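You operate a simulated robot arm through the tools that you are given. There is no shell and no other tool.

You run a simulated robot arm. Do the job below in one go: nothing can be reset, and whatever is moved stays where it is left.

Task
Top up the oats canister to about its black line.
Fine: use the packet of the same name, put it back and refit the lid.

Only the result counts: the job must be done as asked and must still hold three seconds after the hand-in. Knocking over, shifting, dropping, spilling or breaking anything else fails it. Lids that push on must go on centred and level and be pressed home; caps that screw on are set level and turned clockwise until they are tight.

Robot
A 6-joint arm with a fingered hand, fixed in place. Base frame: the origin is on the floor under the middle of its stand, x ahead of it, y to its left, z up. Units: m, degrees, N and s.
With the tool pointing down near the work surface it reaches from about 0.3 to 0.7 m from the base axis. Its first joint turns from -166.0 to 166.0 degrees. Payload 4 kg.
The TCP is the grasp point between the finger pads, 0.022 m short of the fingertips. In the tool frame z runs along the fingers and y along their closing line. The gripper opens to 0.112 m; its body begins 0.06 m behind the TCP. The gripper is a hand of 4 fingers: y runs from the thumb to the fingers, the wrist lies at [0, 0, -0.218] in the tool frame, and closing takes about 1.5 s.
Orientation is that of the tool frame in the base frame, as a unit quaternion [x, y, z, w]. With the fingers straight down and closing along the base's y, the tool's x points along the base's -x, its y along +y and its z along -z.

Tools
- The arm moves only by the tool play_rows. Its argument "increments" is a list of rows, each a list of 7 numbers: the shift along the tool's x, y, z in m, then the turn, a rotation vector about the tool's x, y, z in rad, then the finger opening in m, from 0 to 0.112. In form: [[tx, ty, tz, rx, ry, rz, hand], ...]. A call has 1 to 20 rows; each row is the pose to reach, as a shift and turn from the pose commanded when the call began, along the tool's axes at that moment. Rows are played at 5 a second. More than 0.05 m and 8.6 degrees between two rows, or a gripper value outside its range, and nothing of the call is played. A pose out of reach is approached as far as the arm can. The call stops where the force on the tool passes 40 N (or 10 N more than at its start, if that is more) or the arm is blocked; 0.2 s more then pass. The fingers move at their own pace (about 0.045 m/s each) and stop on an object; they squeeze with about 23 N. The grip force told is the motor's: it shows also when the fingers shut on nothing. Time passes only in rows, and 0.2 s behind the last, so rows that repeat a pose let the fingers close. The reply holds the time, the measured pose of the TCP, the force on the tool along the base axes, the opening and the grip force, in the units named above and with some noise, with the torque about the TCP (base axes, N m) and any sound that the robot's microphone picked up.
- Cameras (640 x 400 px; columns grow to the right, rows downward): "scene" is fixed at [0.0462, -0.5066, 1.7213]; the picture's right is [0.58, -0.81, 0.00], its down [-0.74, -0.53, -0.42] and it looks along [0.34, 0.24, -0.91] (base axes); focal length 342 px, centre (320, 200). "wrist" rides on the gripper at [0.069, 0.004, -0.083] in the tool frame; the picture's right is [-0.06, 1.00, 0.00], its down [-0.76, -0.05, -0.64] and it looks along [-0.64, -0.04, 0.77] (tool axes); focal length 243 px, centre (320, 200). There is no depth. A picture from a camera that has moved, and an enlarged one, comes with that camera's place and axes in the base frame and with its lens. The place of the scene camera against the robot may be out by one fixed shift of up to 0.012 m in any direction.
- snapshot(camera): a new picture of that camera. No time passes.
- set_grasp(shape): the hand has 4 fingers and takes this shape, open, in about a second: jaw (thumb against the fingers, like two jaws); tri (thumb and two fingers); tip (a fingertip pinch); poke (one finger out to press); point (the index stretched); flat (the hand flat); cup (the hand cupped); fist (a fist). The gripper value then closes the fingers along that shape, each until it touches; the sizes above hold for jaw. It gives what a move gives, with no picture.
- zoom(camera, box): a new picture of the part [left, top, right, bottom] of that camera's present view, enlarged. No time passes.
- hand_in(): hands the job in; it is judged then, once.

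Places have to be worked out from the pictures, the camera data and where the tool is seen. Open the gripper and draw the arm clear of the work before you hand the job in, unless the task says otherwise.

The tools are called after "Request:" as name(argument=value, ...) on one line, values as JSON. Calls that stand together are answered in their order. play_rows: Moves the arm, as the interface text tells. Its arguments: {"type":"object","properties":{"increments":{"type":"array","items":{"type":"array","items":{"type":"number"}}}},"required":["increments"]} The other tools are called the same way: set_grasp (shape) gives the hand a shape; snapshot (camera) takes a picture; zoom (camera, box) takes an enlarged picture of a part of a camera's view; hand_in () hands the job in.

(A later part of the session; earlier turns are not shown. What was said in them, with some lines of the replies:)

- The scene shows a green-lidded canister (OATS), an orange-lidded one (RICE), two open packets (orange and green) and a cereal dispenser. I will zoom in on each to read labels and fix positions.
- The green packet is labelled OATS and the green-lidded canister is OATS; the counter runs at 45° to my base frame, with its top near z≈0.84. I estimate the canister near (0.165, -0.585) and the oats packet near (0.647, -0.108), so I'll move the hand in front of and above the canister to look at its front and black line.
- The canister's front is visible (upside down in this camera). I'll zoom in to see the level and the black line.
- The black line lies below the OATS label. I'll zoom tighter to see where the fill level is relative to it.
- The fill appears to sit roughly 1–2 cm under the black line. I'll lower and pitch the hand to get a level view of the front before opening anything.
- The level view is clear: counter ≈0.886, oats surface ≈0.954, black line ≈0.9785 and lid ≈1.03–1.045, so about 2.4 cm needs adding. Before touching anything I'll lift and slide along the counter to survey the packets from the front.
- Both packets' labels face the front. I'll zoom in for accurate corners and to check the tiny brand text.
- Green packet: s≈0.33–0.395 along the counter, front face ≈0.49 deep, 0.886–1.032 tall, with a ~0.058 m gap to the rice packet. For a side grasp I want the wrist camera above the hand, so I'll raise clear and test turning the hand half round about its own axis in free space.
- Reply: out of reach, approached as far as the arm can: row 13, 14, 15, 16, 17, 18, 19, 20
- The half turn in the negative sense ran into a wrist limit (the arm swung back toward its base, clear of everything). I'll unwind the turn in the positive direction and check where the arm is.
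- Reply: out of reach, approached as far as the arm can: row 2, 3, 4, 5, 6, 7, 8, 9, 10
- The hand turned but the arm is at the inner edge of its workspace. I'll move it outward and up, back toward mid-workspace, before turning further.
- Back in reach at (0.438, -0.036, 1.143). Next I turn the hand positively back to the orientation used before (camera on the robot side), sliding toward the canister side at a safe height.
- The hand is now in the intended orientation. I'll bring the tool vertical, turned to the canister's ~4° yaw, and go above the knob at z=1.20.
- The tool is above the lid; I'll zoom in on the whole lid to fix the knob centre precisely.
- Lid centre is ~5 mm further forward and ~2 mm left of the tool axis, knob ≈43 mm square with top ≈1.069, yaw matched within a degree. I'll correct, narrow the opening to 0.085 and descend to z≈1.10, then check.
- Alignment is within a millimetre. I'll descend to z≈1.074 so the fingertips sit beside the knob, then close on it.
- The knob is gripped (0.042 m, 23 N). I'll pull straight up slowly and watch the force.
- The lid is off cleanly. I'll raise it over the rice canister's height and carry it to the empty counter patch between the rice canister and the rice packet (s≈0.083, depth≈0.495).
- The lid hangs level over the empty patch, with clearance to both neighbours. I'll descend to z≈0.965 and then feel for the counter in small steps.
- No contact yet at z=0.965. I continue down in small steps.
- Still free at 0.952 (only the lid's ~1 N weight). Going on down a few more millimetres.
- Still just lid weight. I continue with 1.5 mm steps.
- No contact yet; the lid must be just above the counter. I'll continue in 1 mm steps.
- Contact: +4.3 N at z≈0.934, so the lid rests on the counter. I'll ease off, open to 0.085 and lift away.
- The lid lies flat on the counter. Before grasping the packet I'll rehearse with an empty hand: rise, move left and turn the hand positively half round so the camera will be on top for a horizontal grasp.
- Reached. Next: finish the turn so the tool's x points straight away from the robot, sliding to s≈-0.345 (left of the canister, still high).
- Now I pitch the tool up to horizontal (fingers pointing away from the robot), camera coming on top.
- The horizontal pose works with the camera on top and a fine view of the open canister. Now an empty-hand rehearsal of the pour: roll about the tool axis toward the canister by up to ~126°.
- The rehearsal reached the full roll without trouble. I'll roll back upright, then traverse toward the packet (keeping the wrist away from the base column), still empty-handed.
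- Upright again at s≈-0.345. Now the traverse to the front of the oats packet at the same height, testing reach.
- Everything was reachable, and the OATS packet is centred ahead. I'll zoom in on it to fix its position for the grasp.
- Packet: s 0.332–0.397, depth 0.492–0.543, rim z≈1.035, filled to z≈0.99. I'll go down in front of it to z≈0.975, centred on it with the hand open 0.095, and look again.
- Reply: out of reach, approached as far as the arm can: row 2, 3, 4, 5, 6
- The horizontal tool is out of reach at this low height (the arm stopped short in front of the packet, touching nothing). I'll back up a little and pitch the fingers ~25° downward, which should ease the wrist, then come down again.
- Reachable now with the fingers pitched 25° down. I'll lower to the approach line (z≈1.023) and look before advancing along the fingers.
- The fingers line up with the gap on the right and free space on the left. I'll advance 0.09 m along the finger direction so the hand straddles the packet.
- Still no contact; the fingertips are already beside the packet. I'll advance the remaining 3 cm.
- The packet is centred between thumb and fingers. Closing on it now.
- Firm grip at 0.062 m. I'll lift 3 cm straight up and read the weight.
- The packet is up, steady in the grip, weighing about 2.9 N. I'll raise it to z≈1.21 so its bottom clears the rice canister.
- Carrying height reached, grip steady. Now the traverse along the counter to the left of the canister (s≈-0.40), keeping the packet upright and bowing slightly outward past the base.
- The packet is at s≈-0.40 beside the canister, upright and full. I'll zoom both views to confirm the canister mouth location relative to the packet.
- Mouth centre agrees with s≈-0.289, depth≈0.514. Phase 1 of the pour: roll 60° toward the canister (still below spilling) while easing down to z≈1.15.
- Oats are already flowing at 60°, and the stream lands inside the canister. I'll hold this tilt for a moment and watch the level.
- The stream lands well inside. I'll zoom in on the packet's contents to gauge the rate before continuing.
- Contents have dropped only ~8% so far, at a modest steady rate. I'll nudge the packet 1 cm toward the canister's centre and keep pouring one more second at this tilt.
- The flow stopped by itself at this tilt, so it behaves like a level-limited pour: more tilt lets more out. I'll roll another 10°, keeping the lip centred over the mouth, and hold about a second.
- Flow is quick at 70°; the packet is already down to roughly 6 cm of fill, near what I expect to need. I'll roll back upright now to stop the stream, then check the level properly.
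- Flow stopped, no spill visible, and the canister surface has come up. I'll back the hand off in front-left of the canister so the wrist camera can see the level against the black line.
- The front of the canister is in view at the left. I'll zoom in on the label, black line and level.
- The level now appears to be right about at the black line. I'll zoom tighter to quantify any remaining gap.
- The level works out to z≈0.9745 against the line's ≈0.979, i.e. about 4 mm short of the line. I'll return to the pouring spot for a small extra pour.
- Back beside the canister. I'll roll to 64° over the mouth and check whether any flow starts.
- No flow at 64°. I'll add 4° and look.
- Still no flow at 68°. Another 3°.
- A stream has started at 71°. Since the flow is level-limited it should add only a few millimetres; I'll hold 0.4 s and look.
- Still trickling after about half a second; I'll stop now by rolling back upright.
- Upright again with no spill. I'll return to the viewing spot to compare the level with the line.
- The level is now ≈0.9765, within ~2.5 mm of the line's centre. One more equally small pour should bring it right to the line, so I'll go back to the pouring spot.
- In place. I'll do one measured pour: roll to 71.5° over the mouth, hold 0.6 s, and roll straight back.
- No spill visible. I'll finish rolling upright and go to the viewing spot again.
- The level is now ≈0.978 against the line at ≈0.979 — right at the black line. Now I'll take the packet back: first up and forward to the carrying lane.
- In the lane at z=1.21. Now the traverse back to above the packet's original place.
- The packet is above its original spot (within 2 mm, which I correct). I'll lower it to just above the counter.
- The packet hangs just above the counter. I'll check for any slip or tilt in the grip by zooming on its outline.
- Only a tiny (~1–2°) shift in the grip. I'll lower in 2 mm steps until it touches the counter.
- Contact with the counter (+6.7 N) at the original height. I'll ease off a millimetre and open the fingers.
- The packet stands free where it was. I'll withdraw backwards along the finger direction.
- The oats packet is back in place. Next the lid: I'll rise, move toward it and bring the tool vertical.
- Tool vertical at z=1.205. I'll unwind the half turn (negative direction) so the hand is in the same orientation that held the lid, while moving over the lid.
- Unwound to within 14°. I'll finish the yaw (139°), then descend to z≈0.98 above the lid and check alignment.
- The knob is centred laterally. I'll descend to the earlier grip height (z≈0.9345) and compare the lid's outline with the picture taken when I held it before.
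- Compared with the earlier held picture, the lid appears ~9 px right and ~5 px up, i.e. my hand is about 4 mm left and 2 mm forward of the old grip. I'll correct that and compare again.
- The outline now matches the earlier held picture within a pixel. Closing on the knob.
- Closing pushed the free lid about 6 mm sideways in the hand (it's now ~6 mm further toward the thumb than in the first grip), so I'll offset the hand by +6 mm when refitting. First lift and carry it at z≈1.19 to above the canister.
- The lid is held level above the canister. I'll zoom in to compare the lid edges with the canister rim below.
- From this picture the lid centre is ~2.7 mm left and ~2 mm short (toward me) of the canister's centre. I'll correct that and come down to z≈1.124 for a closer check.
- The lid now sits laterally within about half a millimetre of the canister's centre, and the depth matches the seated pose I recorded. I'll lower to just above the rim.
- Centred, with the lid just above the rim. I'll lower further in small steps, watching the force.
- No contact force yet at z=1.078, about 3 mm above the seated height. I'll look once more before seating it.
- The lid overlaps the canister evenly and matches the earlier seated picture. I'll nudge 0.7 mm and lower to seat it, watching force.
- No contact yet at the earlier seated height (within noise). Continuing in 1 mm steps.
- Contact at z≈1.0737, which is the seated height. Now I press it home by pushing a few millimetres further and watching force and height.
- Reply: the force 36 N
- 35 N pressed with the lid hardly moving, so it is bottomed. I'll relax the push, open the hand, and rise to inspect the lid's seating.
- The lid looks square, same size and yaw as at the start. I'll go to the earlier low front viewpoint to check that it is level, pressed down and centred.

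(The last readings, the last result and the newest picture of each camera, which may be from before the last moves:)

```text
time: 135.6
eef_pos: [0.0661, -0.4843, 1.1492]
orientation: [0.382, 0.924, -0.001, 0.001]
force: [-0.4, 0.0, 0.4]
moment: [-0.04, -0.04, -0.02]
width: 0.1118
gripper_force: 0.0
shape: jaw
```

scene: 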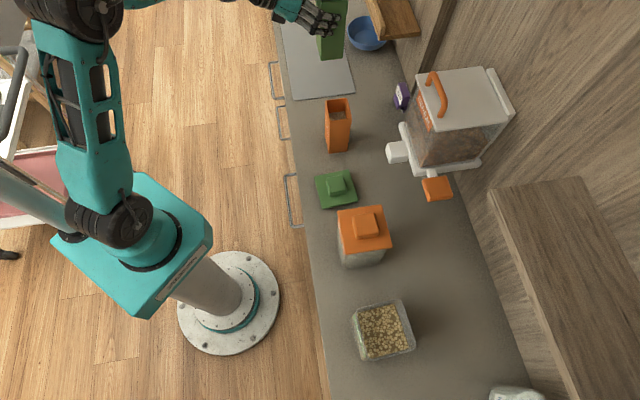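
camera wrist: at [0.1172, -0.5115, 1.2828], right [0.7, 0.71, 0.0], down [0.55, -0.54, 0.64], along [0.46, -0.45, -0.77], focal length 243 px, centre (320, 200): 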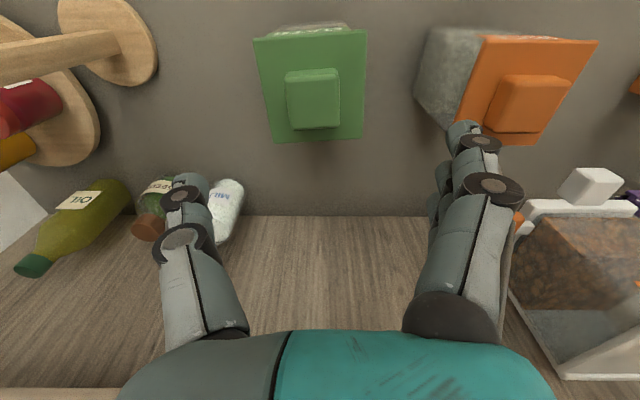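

Now lower and pitch for the level front view, as at the start.

Request:
play_rows(increments=[[0, 0, 0.033, 0, -0.12, 0, 0.112], [0, 0, 0.066, 0, -0.24, 0, 0.112], [0, 0, 0.1, 0, -0.36, 0, 0.112], [0, 0, 0.133, 0, -0.48, 0, 0.112], [0, 0, 0.166, 0, -0.6, 0, 0.112], [0, 0, 0.198, 0, -0.72, 0, 0.112], [0, 0, 0.198, 0, -0.75, 0, 0.112], [0, 0, 0.198, 0, -0.75, 0, 0.112]])

Request:
zoom(camera="wrist", box=[260, 110, 410, 340])

Request:
snapshot(camera="wrist")

```text
time: 137.4
eef_pos: [0.0663, -0.4849, 0.95]
orientation: [0.355, 0.86, -0.14, 0.339]
force: [-0.6, -0.2, 0.2]
moment: [0.01, -0.01, 0.01]
width: 0.1119
gripper_force: 0.1
shape: jaw
```

```text
1.74 times, centred on (335, 225) of wrist
camera zoom: at [-0.0048, -0.4041, 0.9622], right [0.74, 0.67, 0.04], down [0.05, -0.12, 0.99], along [0.67, -0.73, -0.12], focal length 422 px, centre (294, 156)
```

zoom: 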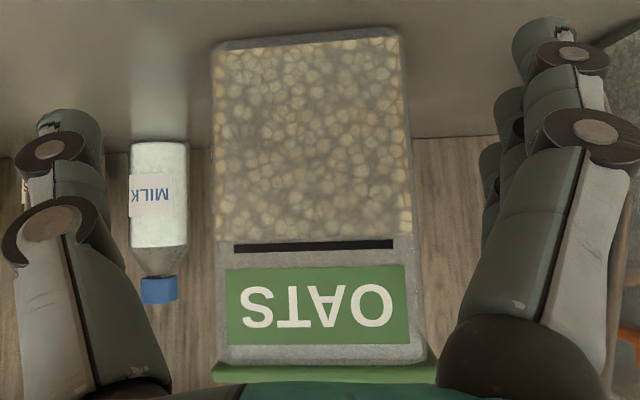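

```text
taken
camera wrist: at [-0.0048, -0.4041, 0.9622], right [0.74, 0.67, 0.04], down [0.05, -0.12, 0.99], along [0.67, -0.73, -0.12], focal length 243 px, centre (320, 200)
```

wrist: 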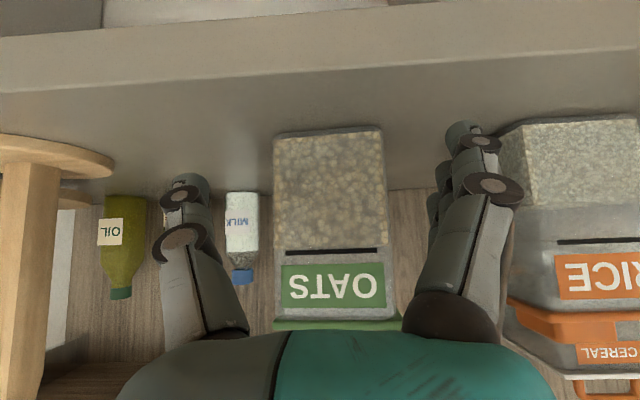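

The oats level is right at the black line. I'll zoom in on the lid's lower edge to check seating and centring.

Request:
zoom(camera="wrist", box=[260, 280, 420, 340])

```text
4.00 times, centred on (340, 310) of wrist
camera zoom: at [-0.0048, -0.4041, 0.9622], right [0.74, 0.67, 0.04], down [0.05, -0.12, 0.99], along [0.67, -0.73, -0.12], focal length 970 px, centre (240, -240)
```

zoom: 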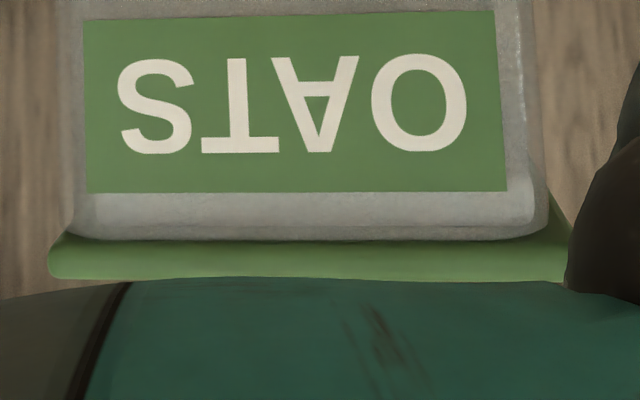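

The lid's height relative to the label matches the original within half a millimetre, and it is centred to ~1 mm and level. To be sure it's pressed home I'll rise and press once straight down on the knob's centre with closed fingers.

Request:
play_rows(increments=[[-0.0193, 0, -0.0207, 0, 0.107, 0, 0.09], [-0.0386, 0, -0.0414, 0, 0.214, 0, 0.07], [-0.0579, 0, -0.0621, 0, 0.321, 0, 0.05], [-0.0771, 0, -0.0828, 0, 0.428, 0, 0.03], [-0.0964, 0, -0.1035, 0, 0.535, 0, 0.02], [-0.1157, 0, -0.1242, 0, 0.642, 0, 0.01], [-0.135, 0, -0.1449, 0, 0.75, 0, 0.0], [-0.135, 0, -0.1449, 0, 0.75, 0, 0.0]])

```text
time: 139.2
eef_pos: [0.0671, -0.4831, 1.1511]
orientation: [0.383, 0.924, 0.0, 0.0]
force: [0.0, 0.0, -0.1]
moment: [0.01, -0.03, 0.0]
width: 0.0
gripper_force: 18.3
shape: jaw
```

Fingers are closed and the tool is vertical. I'll move over the knob centre at z≈1.16 and look.

Request:
play_rows(increments=[[-0.0314, 0.0021, -0.01, 0, 0, -0.018, 0.0], [-0.0629, 0.0043, -0.01, 0, 0, -0.036, 0.0], [-0.0943, 0.0064, -0.01, 0, 0, -0.054, 0.0], [-0.1257, 0.0085, -0.01, 0, 0, -0.0716, 0.0], [-0.1257, 0.0085, -0.01, 0, 0, -0.0716, 0.0]])

Request:
snapshot(camera="wrist")

```text
time: 140.4
eef_pos: [0.1636, -0.5684, 1.1597]
orientation: [0.349, 0.937, 0.0, 0.0]
force: [0.2, 0.5, -0.1]
moment: [-0.02, -0.02, 0.01]
width: 0.0
gripper_force: 23.6
shape: jaw
```

```text
taken
camera wrist: at [0.1139, -0.5179, 1.2421], right [0.7, 0.71, 0.0], down [0.55, -0.54, 0.64], along [0.46, -0.45, -0.77], focal length 243 px, centre (320, 200)
```

wrist: 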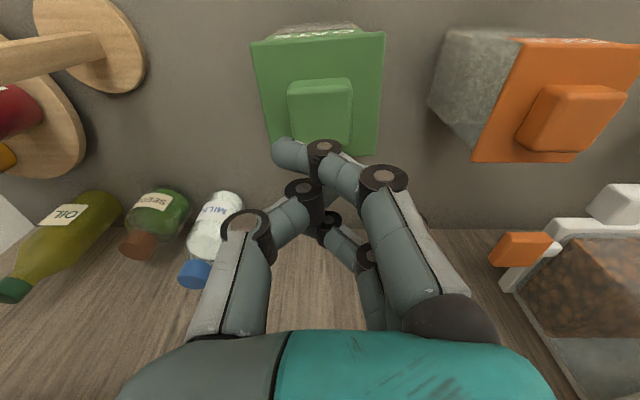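

The closed jaw fingers cross awkwardly for pressing, so I'll form a fist, which gives a broad, blunt surface.

Request:
set_grasp(shape="fist")

Request:
snapshot(camera="wrist")

```text
time: 141.3
eef_pos: [0.1624, -0.5683, 1.1598]
orientation: [0.35, 0.937, 0.0, 0.001]
force: [-0.6, 0.5, -0.1]
moment: [0.03, -0.04, -0.02]
width: 0.0
gripper_force: 0.2
shape: fist
```

```text
taken
camera wrist: at [0.1136, -0.5177, 1.2421], right [0.7, 0.71, 0.0], down [0.55, -0.54, 0.64], along [0.46, -0.45, -0.77], focal length 243 px, centre (320, 200)
```

wrist: 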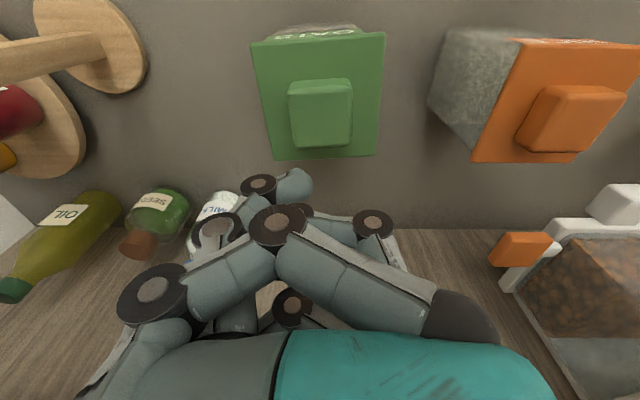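

The fist is formed. I'll descend slowly until it touches the knob, watching the force.

Request:
play_rows(increments=[[0, 0, 0.01, 0, 0, 0, 0.0], [0, 0, 0.02, 0, 0, 0, 0.0], [0, 0, 0.03, 0, 0, 0, 0.0], [0, 0, 0.04, 0, 0, 0, 0.0], [0, 0, 0.05, 0, 0, 0, 0.0]])

Request:
snapshot(camera="wrist")

```text
time: 142.5
eef_pos: [0.1617, -0.5674, 1.11]
orientation: [0.349, 0.937, -0.001, 0.0]
force: [-0.1, 0.6, 0.1]
moment: [-0.02, 0.0, 0.01]
width: 0.0
gripper_force: 0.1
shape: fist
```

```text
taken
camera wrist: at [0.1137, -0.5168, 1.1926], right [0.7, 0.71, 0.0], down [0.55, -0.54, 0.64], along [0.46, -0.45, -0.77], focal length 243 px, centre (320, 200)
```

wrist: 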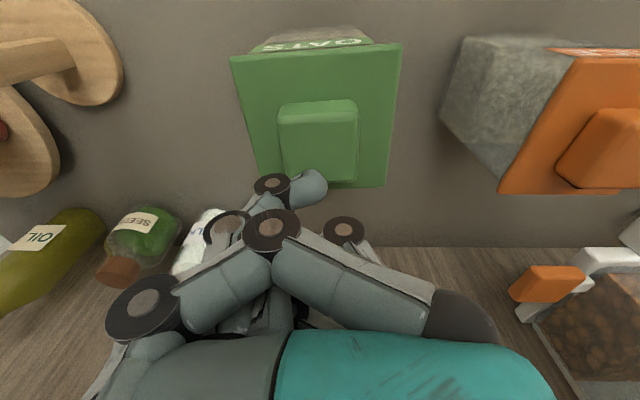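

No contact yet at 1.110. Continuing down in small steps.

Request:
play_rows(increments=[[0, 0, 0.004, 0, 0, 0, 0.0], [0, 0, 0.008, 0, 0, 0, 0.0], [0, 0, 0.012, 0, 0, 0, 0.0], [0, 0, 0.016, 0, 0, 0, 0.0], [0, 0, 0.02, 0, 0, 0, 0.0]])

Request:
snapshot(camera="wrist")

```text
time: 143.7
eef_pos: [0.1626, -0.5671, 1.0897]
orientation: [0.35, 0.937, -0.001, 0.0]
force: [0.8, -0.3, 0.1]
moment: [0.05, -0.02, -0.01]
width: 0.0
gripper_force: 0.0
shape: fist
```

```text
taken
camera wrist: at [0.114, -0.5177, 1.1715], right [0.7, 0.71, 0.0], down [0.55, -0.54, 0.64], along [0.46, -0.45, -0.77], focal length 243 px, centre (320, 200)
```

wrist: 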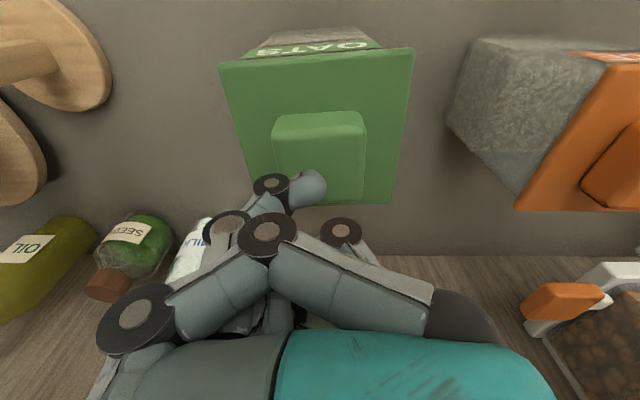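

The thumb joint sits almost on the tool axis above the knob. I'll keep descending in 2 mm steps.

Request:
play_rows(increments=[[0, 0, 0.003, 0, 0, 0, 0.0], [0, 0, 0.006, 0, 0, 0, 0.0], [0, 0, 0.009, 0, 0, 0, 0.0]])

```text
time: 144.5
eef_pos: [0.1639, -0.567, 1.08]
orientation: [0.35, 0.937, -0.001, 0.001]
force: [-1.3, -1.2, 3.2]
moment: [0.01, 0.0, -0.04]
width: 0.0
gripper_force: 0.1
shape: fist
```

First contact (+3 N) at z=1.080. Pressing on gently in 1 mm steps.

Request:
play_rows(increments=[[0, 0, 0.001, 0, 0, 0, 0.0], [0, 0, 0.002, 0, 0, 0, 0.0], [0, 0, 0.003, 0, 0, 0, 0.0]])

Request:
snapshot(camera="wrist")

```text
time: 145.3
eef_pos: [0.1618, -0.5689, 1.0782]
orientation: [0.349, 0.937, -0.003, 0.002]
force: [-3.5, -5.1, 13.4]
moment: [-0.09, 0.06, 0.02]
width: 0.0002
gripper_force: 0.1
shape: fist
```

```text
taken
camera wrist: at [0.1137, -0.5178, 1.1597], right [0.7, 0.71, 0.0], down [0.55, -0.53, 0.65], along [0.46, -0.45, -0.76], focal length 243 px, centre (320, 200)
```

wrist: 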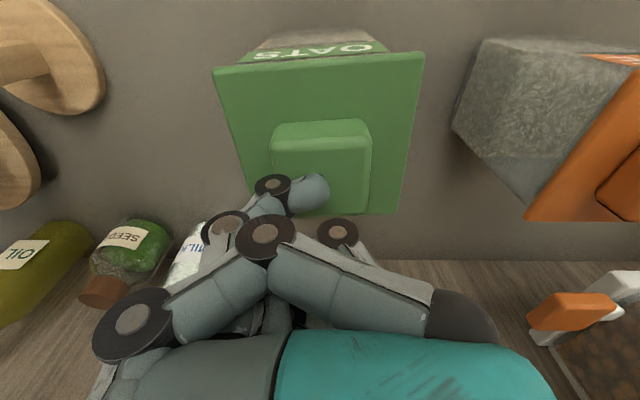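

The thumb transmits some sideways force, so I won't push harder this way; the lid isn't moving down any further. I'll lift off and inspect the lid once more.

Request:
play_rows(increments=[[0, 0, -0.003, 0, 0, 0, 0.0], [0, 0, -0.01, 0, 0, 0, 0.0], [0, 0, -0.04, 0, 0, 0, 0.0], [0, 0, -0.08, 0, 0, 0, 0.0], [0, 0, -0.12, 0, 0, 0, 0.0], [0, 0, -0.123, 0, 0, 0, 0.0]])

Request:
set_grasp(shape="jaw")

Request:
zoom(camera="wrist", box=[240, 20, 400, 160])

```text
time: 146.7
eef_pos: [0.164, -0.5669, 1.2021]
orientation: [0.349, 0.937, -0.001, 0.0]
force: [-0.7, 0.0, 0.9]
moment: [0.01, 0.02, 0.0]
width: 0.0
gripper_force: 0.1
shape: fist
```

```text
time: 147.6
eef_pos: [0.1629, -0.5655, 1.2005]
orientation: [0.35, 0.937, -0.002, 0.001]
force: [0.3, -0.8, -0.5]
moment: [0.01, 0.02, 0.01]
width: 0.1117
gripper_force: 0.0
shape: jaw
```

```text
2.86 times, centred on (320, 90) of wrist
camera zoom: at [0.1152, -0.516, 1.2828], right [0.7, 0.71, 0.0], down [0.55, -0.54, 0.64], along [0.46, -0.45, -0.77], focal length 693 px, centre (320, 514)
```

zoom: 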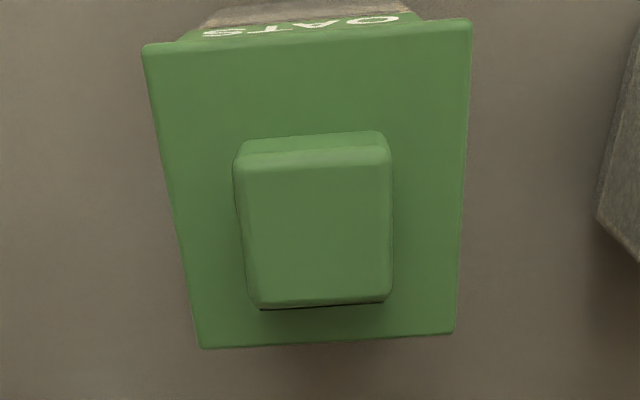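

The lid is seated square and centred. I'll withdraw the open hand up and back toward its starting place, then check the whole scene.

Request:
play_rows(increments=[[0, 0, -0.045, 0, 0, 0, 0.112], [0, 0, -0.09, 0, 0, 0, 0.112], [0.0216, 0.0335, -0.115, 0, 0, 0, 0.112], [0.0432, 0.0671, -0.13, 0, 0, 0, 0.112], [0.0648, 0.1006, -0.147, 0, 0, 0, 0.112], [0.0864, 0.1342, -0.147, 0, 0, 0, 0.112], [0.1079, 0.1677, -0.147, 0, 0, 0, 0.112], [0.1295, 0.2012, -0.147, 0, 0, 0, 0.112], [0.1511, 0.2348, -0.147, 0, 0, 0, 0.112], [0.1727, 0.2683, -0.147, 0, 0, 0, 0.112], [0.1727, 0.2683, -0.147, 0, 0, 0, 0.112]])

Request:
snapshot(camera="scene")

Request:
snapshot(camera="wrist")

```text
time: 150.0
eef_pos: [0.2059, -0.2501, 1.3457]
orientation: [0.349, 0.937, -0.001, 0.001]
force: [-0.4, -0.2, 0.1]
moment: [-0.03, -0.02, 0.01]
width: 0.1122
gripper_force: 0.1
shape: jaw
out of reach, approached as far as the arm can: row 1, 2, 3, 4
```

```text
taken
```

scene: 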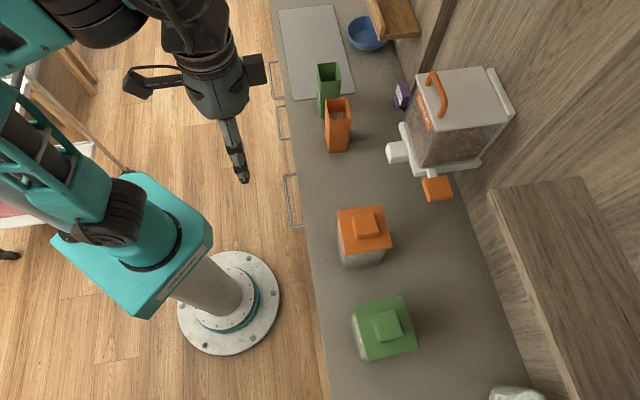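

```text
taken
camera wrist: at [0.158, -0.2003, 1.4294], right [0.7, 0.71, 0.0], down [0.55, -0.54, 0.64], along [0.46, -0.45, -0.77], focal length 243 px, centre (320, 200)
```

wrist: 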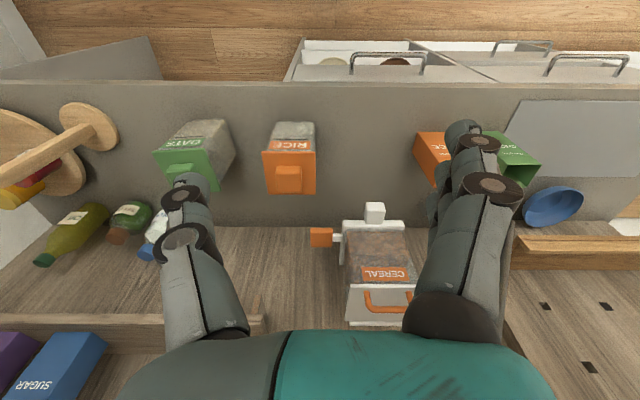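

The arm is clear. I'll zoom in on the canister and packets to compare with the starting picture.

Request:
zoom(camera="scene", box=[310, 190, 450, 380])

Request:
zoom(camera="scene", box=[260, 40, 420, 160])

Request:
zoom(camera="wrist", box=[130, 100, 330, 220])

```text
2.11 times, centred on (380, 285) of scene
camera zoom: at [0.0462, -0.5066, 1.7213], right [0.58, -0.81, 0.0], down [-0.74, -0.53, -0.42], along [0.34, 0.24, -0.91], focal length 720 px, centre (194, 21)
```

zoom: 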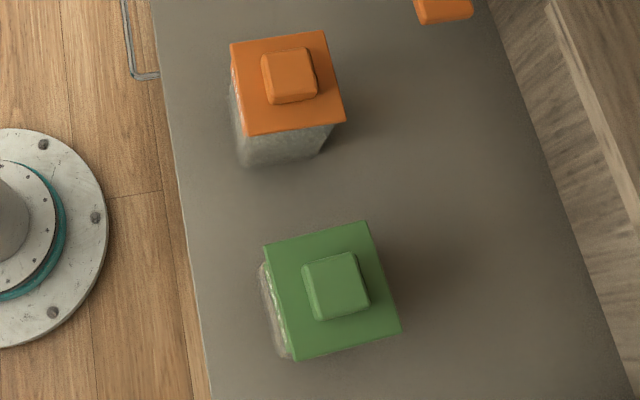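

```text
3.33 times, centred on (340, 100) of scene
camera zoom: at [0.0462, -0.5066, 1.7213], right [0.58, -0.81, 0.0], down [-0.74, -0.53, -0.42], along [0.34, 0.24, -0.91], focal length 1140 px, centre (253, 533)
```

zoom: 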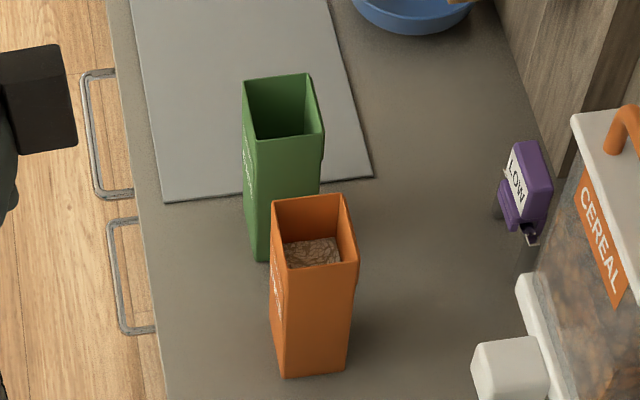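

```text
3.20 times, centred on (230, 160) of wrist
camera zoom: at [0.158, -0.2003, 1.4294], right [0.7, 0.71, 0.0], down [0.55, -0.54, 0.64], along [0.46, -0.45, -0.77], focal length 776 px, centre (608, 328)
```

zoom: 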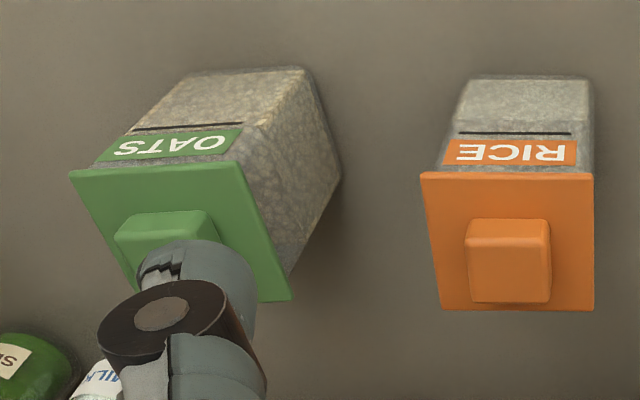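

Everything stands as before, and the lid sits like the rice canister's. One closer look at both lids' edges for comparison before handing in.

Request:
zoom(camera="wrist", box=[145, 115, 245, 190])

Request:
zoom(camera="wrist", box=[245, 115, 345, 190])

```text
5.33 times, centred on (195, 152) of wrist
camera zoom: at [0.158, -0.2003, 1.4294], right [0.7, 0.71, 0.0], down [0.55, -0.54, 0.64], along [0.46, -0.45, -0.77], focal length 1294 px, centre (987, 453)
```

zoom: 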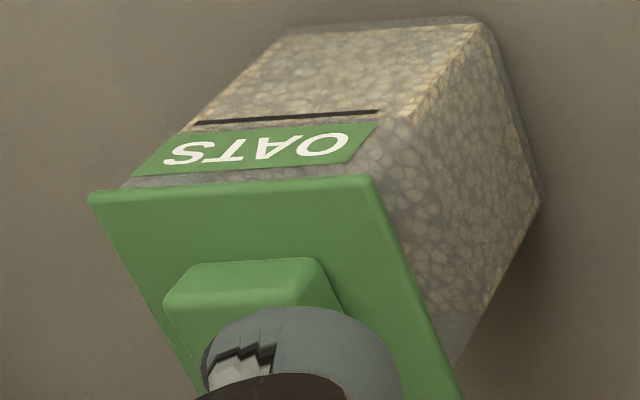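

```text
5.33 times, centred on (295, 152) of wrist
camera zoom: at [0.158, -0.2003, 1.4294], right [0.7, 0.71, 0.0], down [0.55, -0.54, 0.64], along [0.46, -0.45, -0.77], focal length 1294 px, centre (453, 453)
```

zoom: 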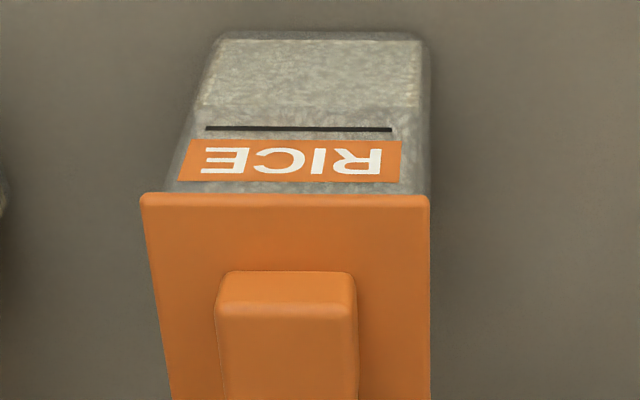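

The oats lid sits down on the rim the same way as the rice lid. The fill is at the black line, the packet is back upright in its place, nothing else has moved and the open hand is clear of the work, so I'm handing in.

Request:
hand_in()

```text
The job is handed in.
```

I topped up the oats canister to its black line from the OATS packet, put the packet back and refitted the lid. The job is handed in; I haven't seen the verdict.

- **Fill:** the oats surface is about 1–2 mm below the centre of the black line. I saw no spill in any picture.
- **Packet:** it stands upright with its label facing the front, about 2 mm from where it started. It holds less oats now.
- **Lid:** it sits level and is within about 1.5 mm of its original position. I pressed it down with about 35 N, and its height matches the start within about half a millimetre. I heard no click, either when removing it or when refitting it. A second press with a closed fist pushed sideways on the lid, so I stopped at about 13 N; the lid had not moved.
- **Everything else:** the rice canister, rice packet and everything else I could see look unmoved. The hand is open and back near its starting place.
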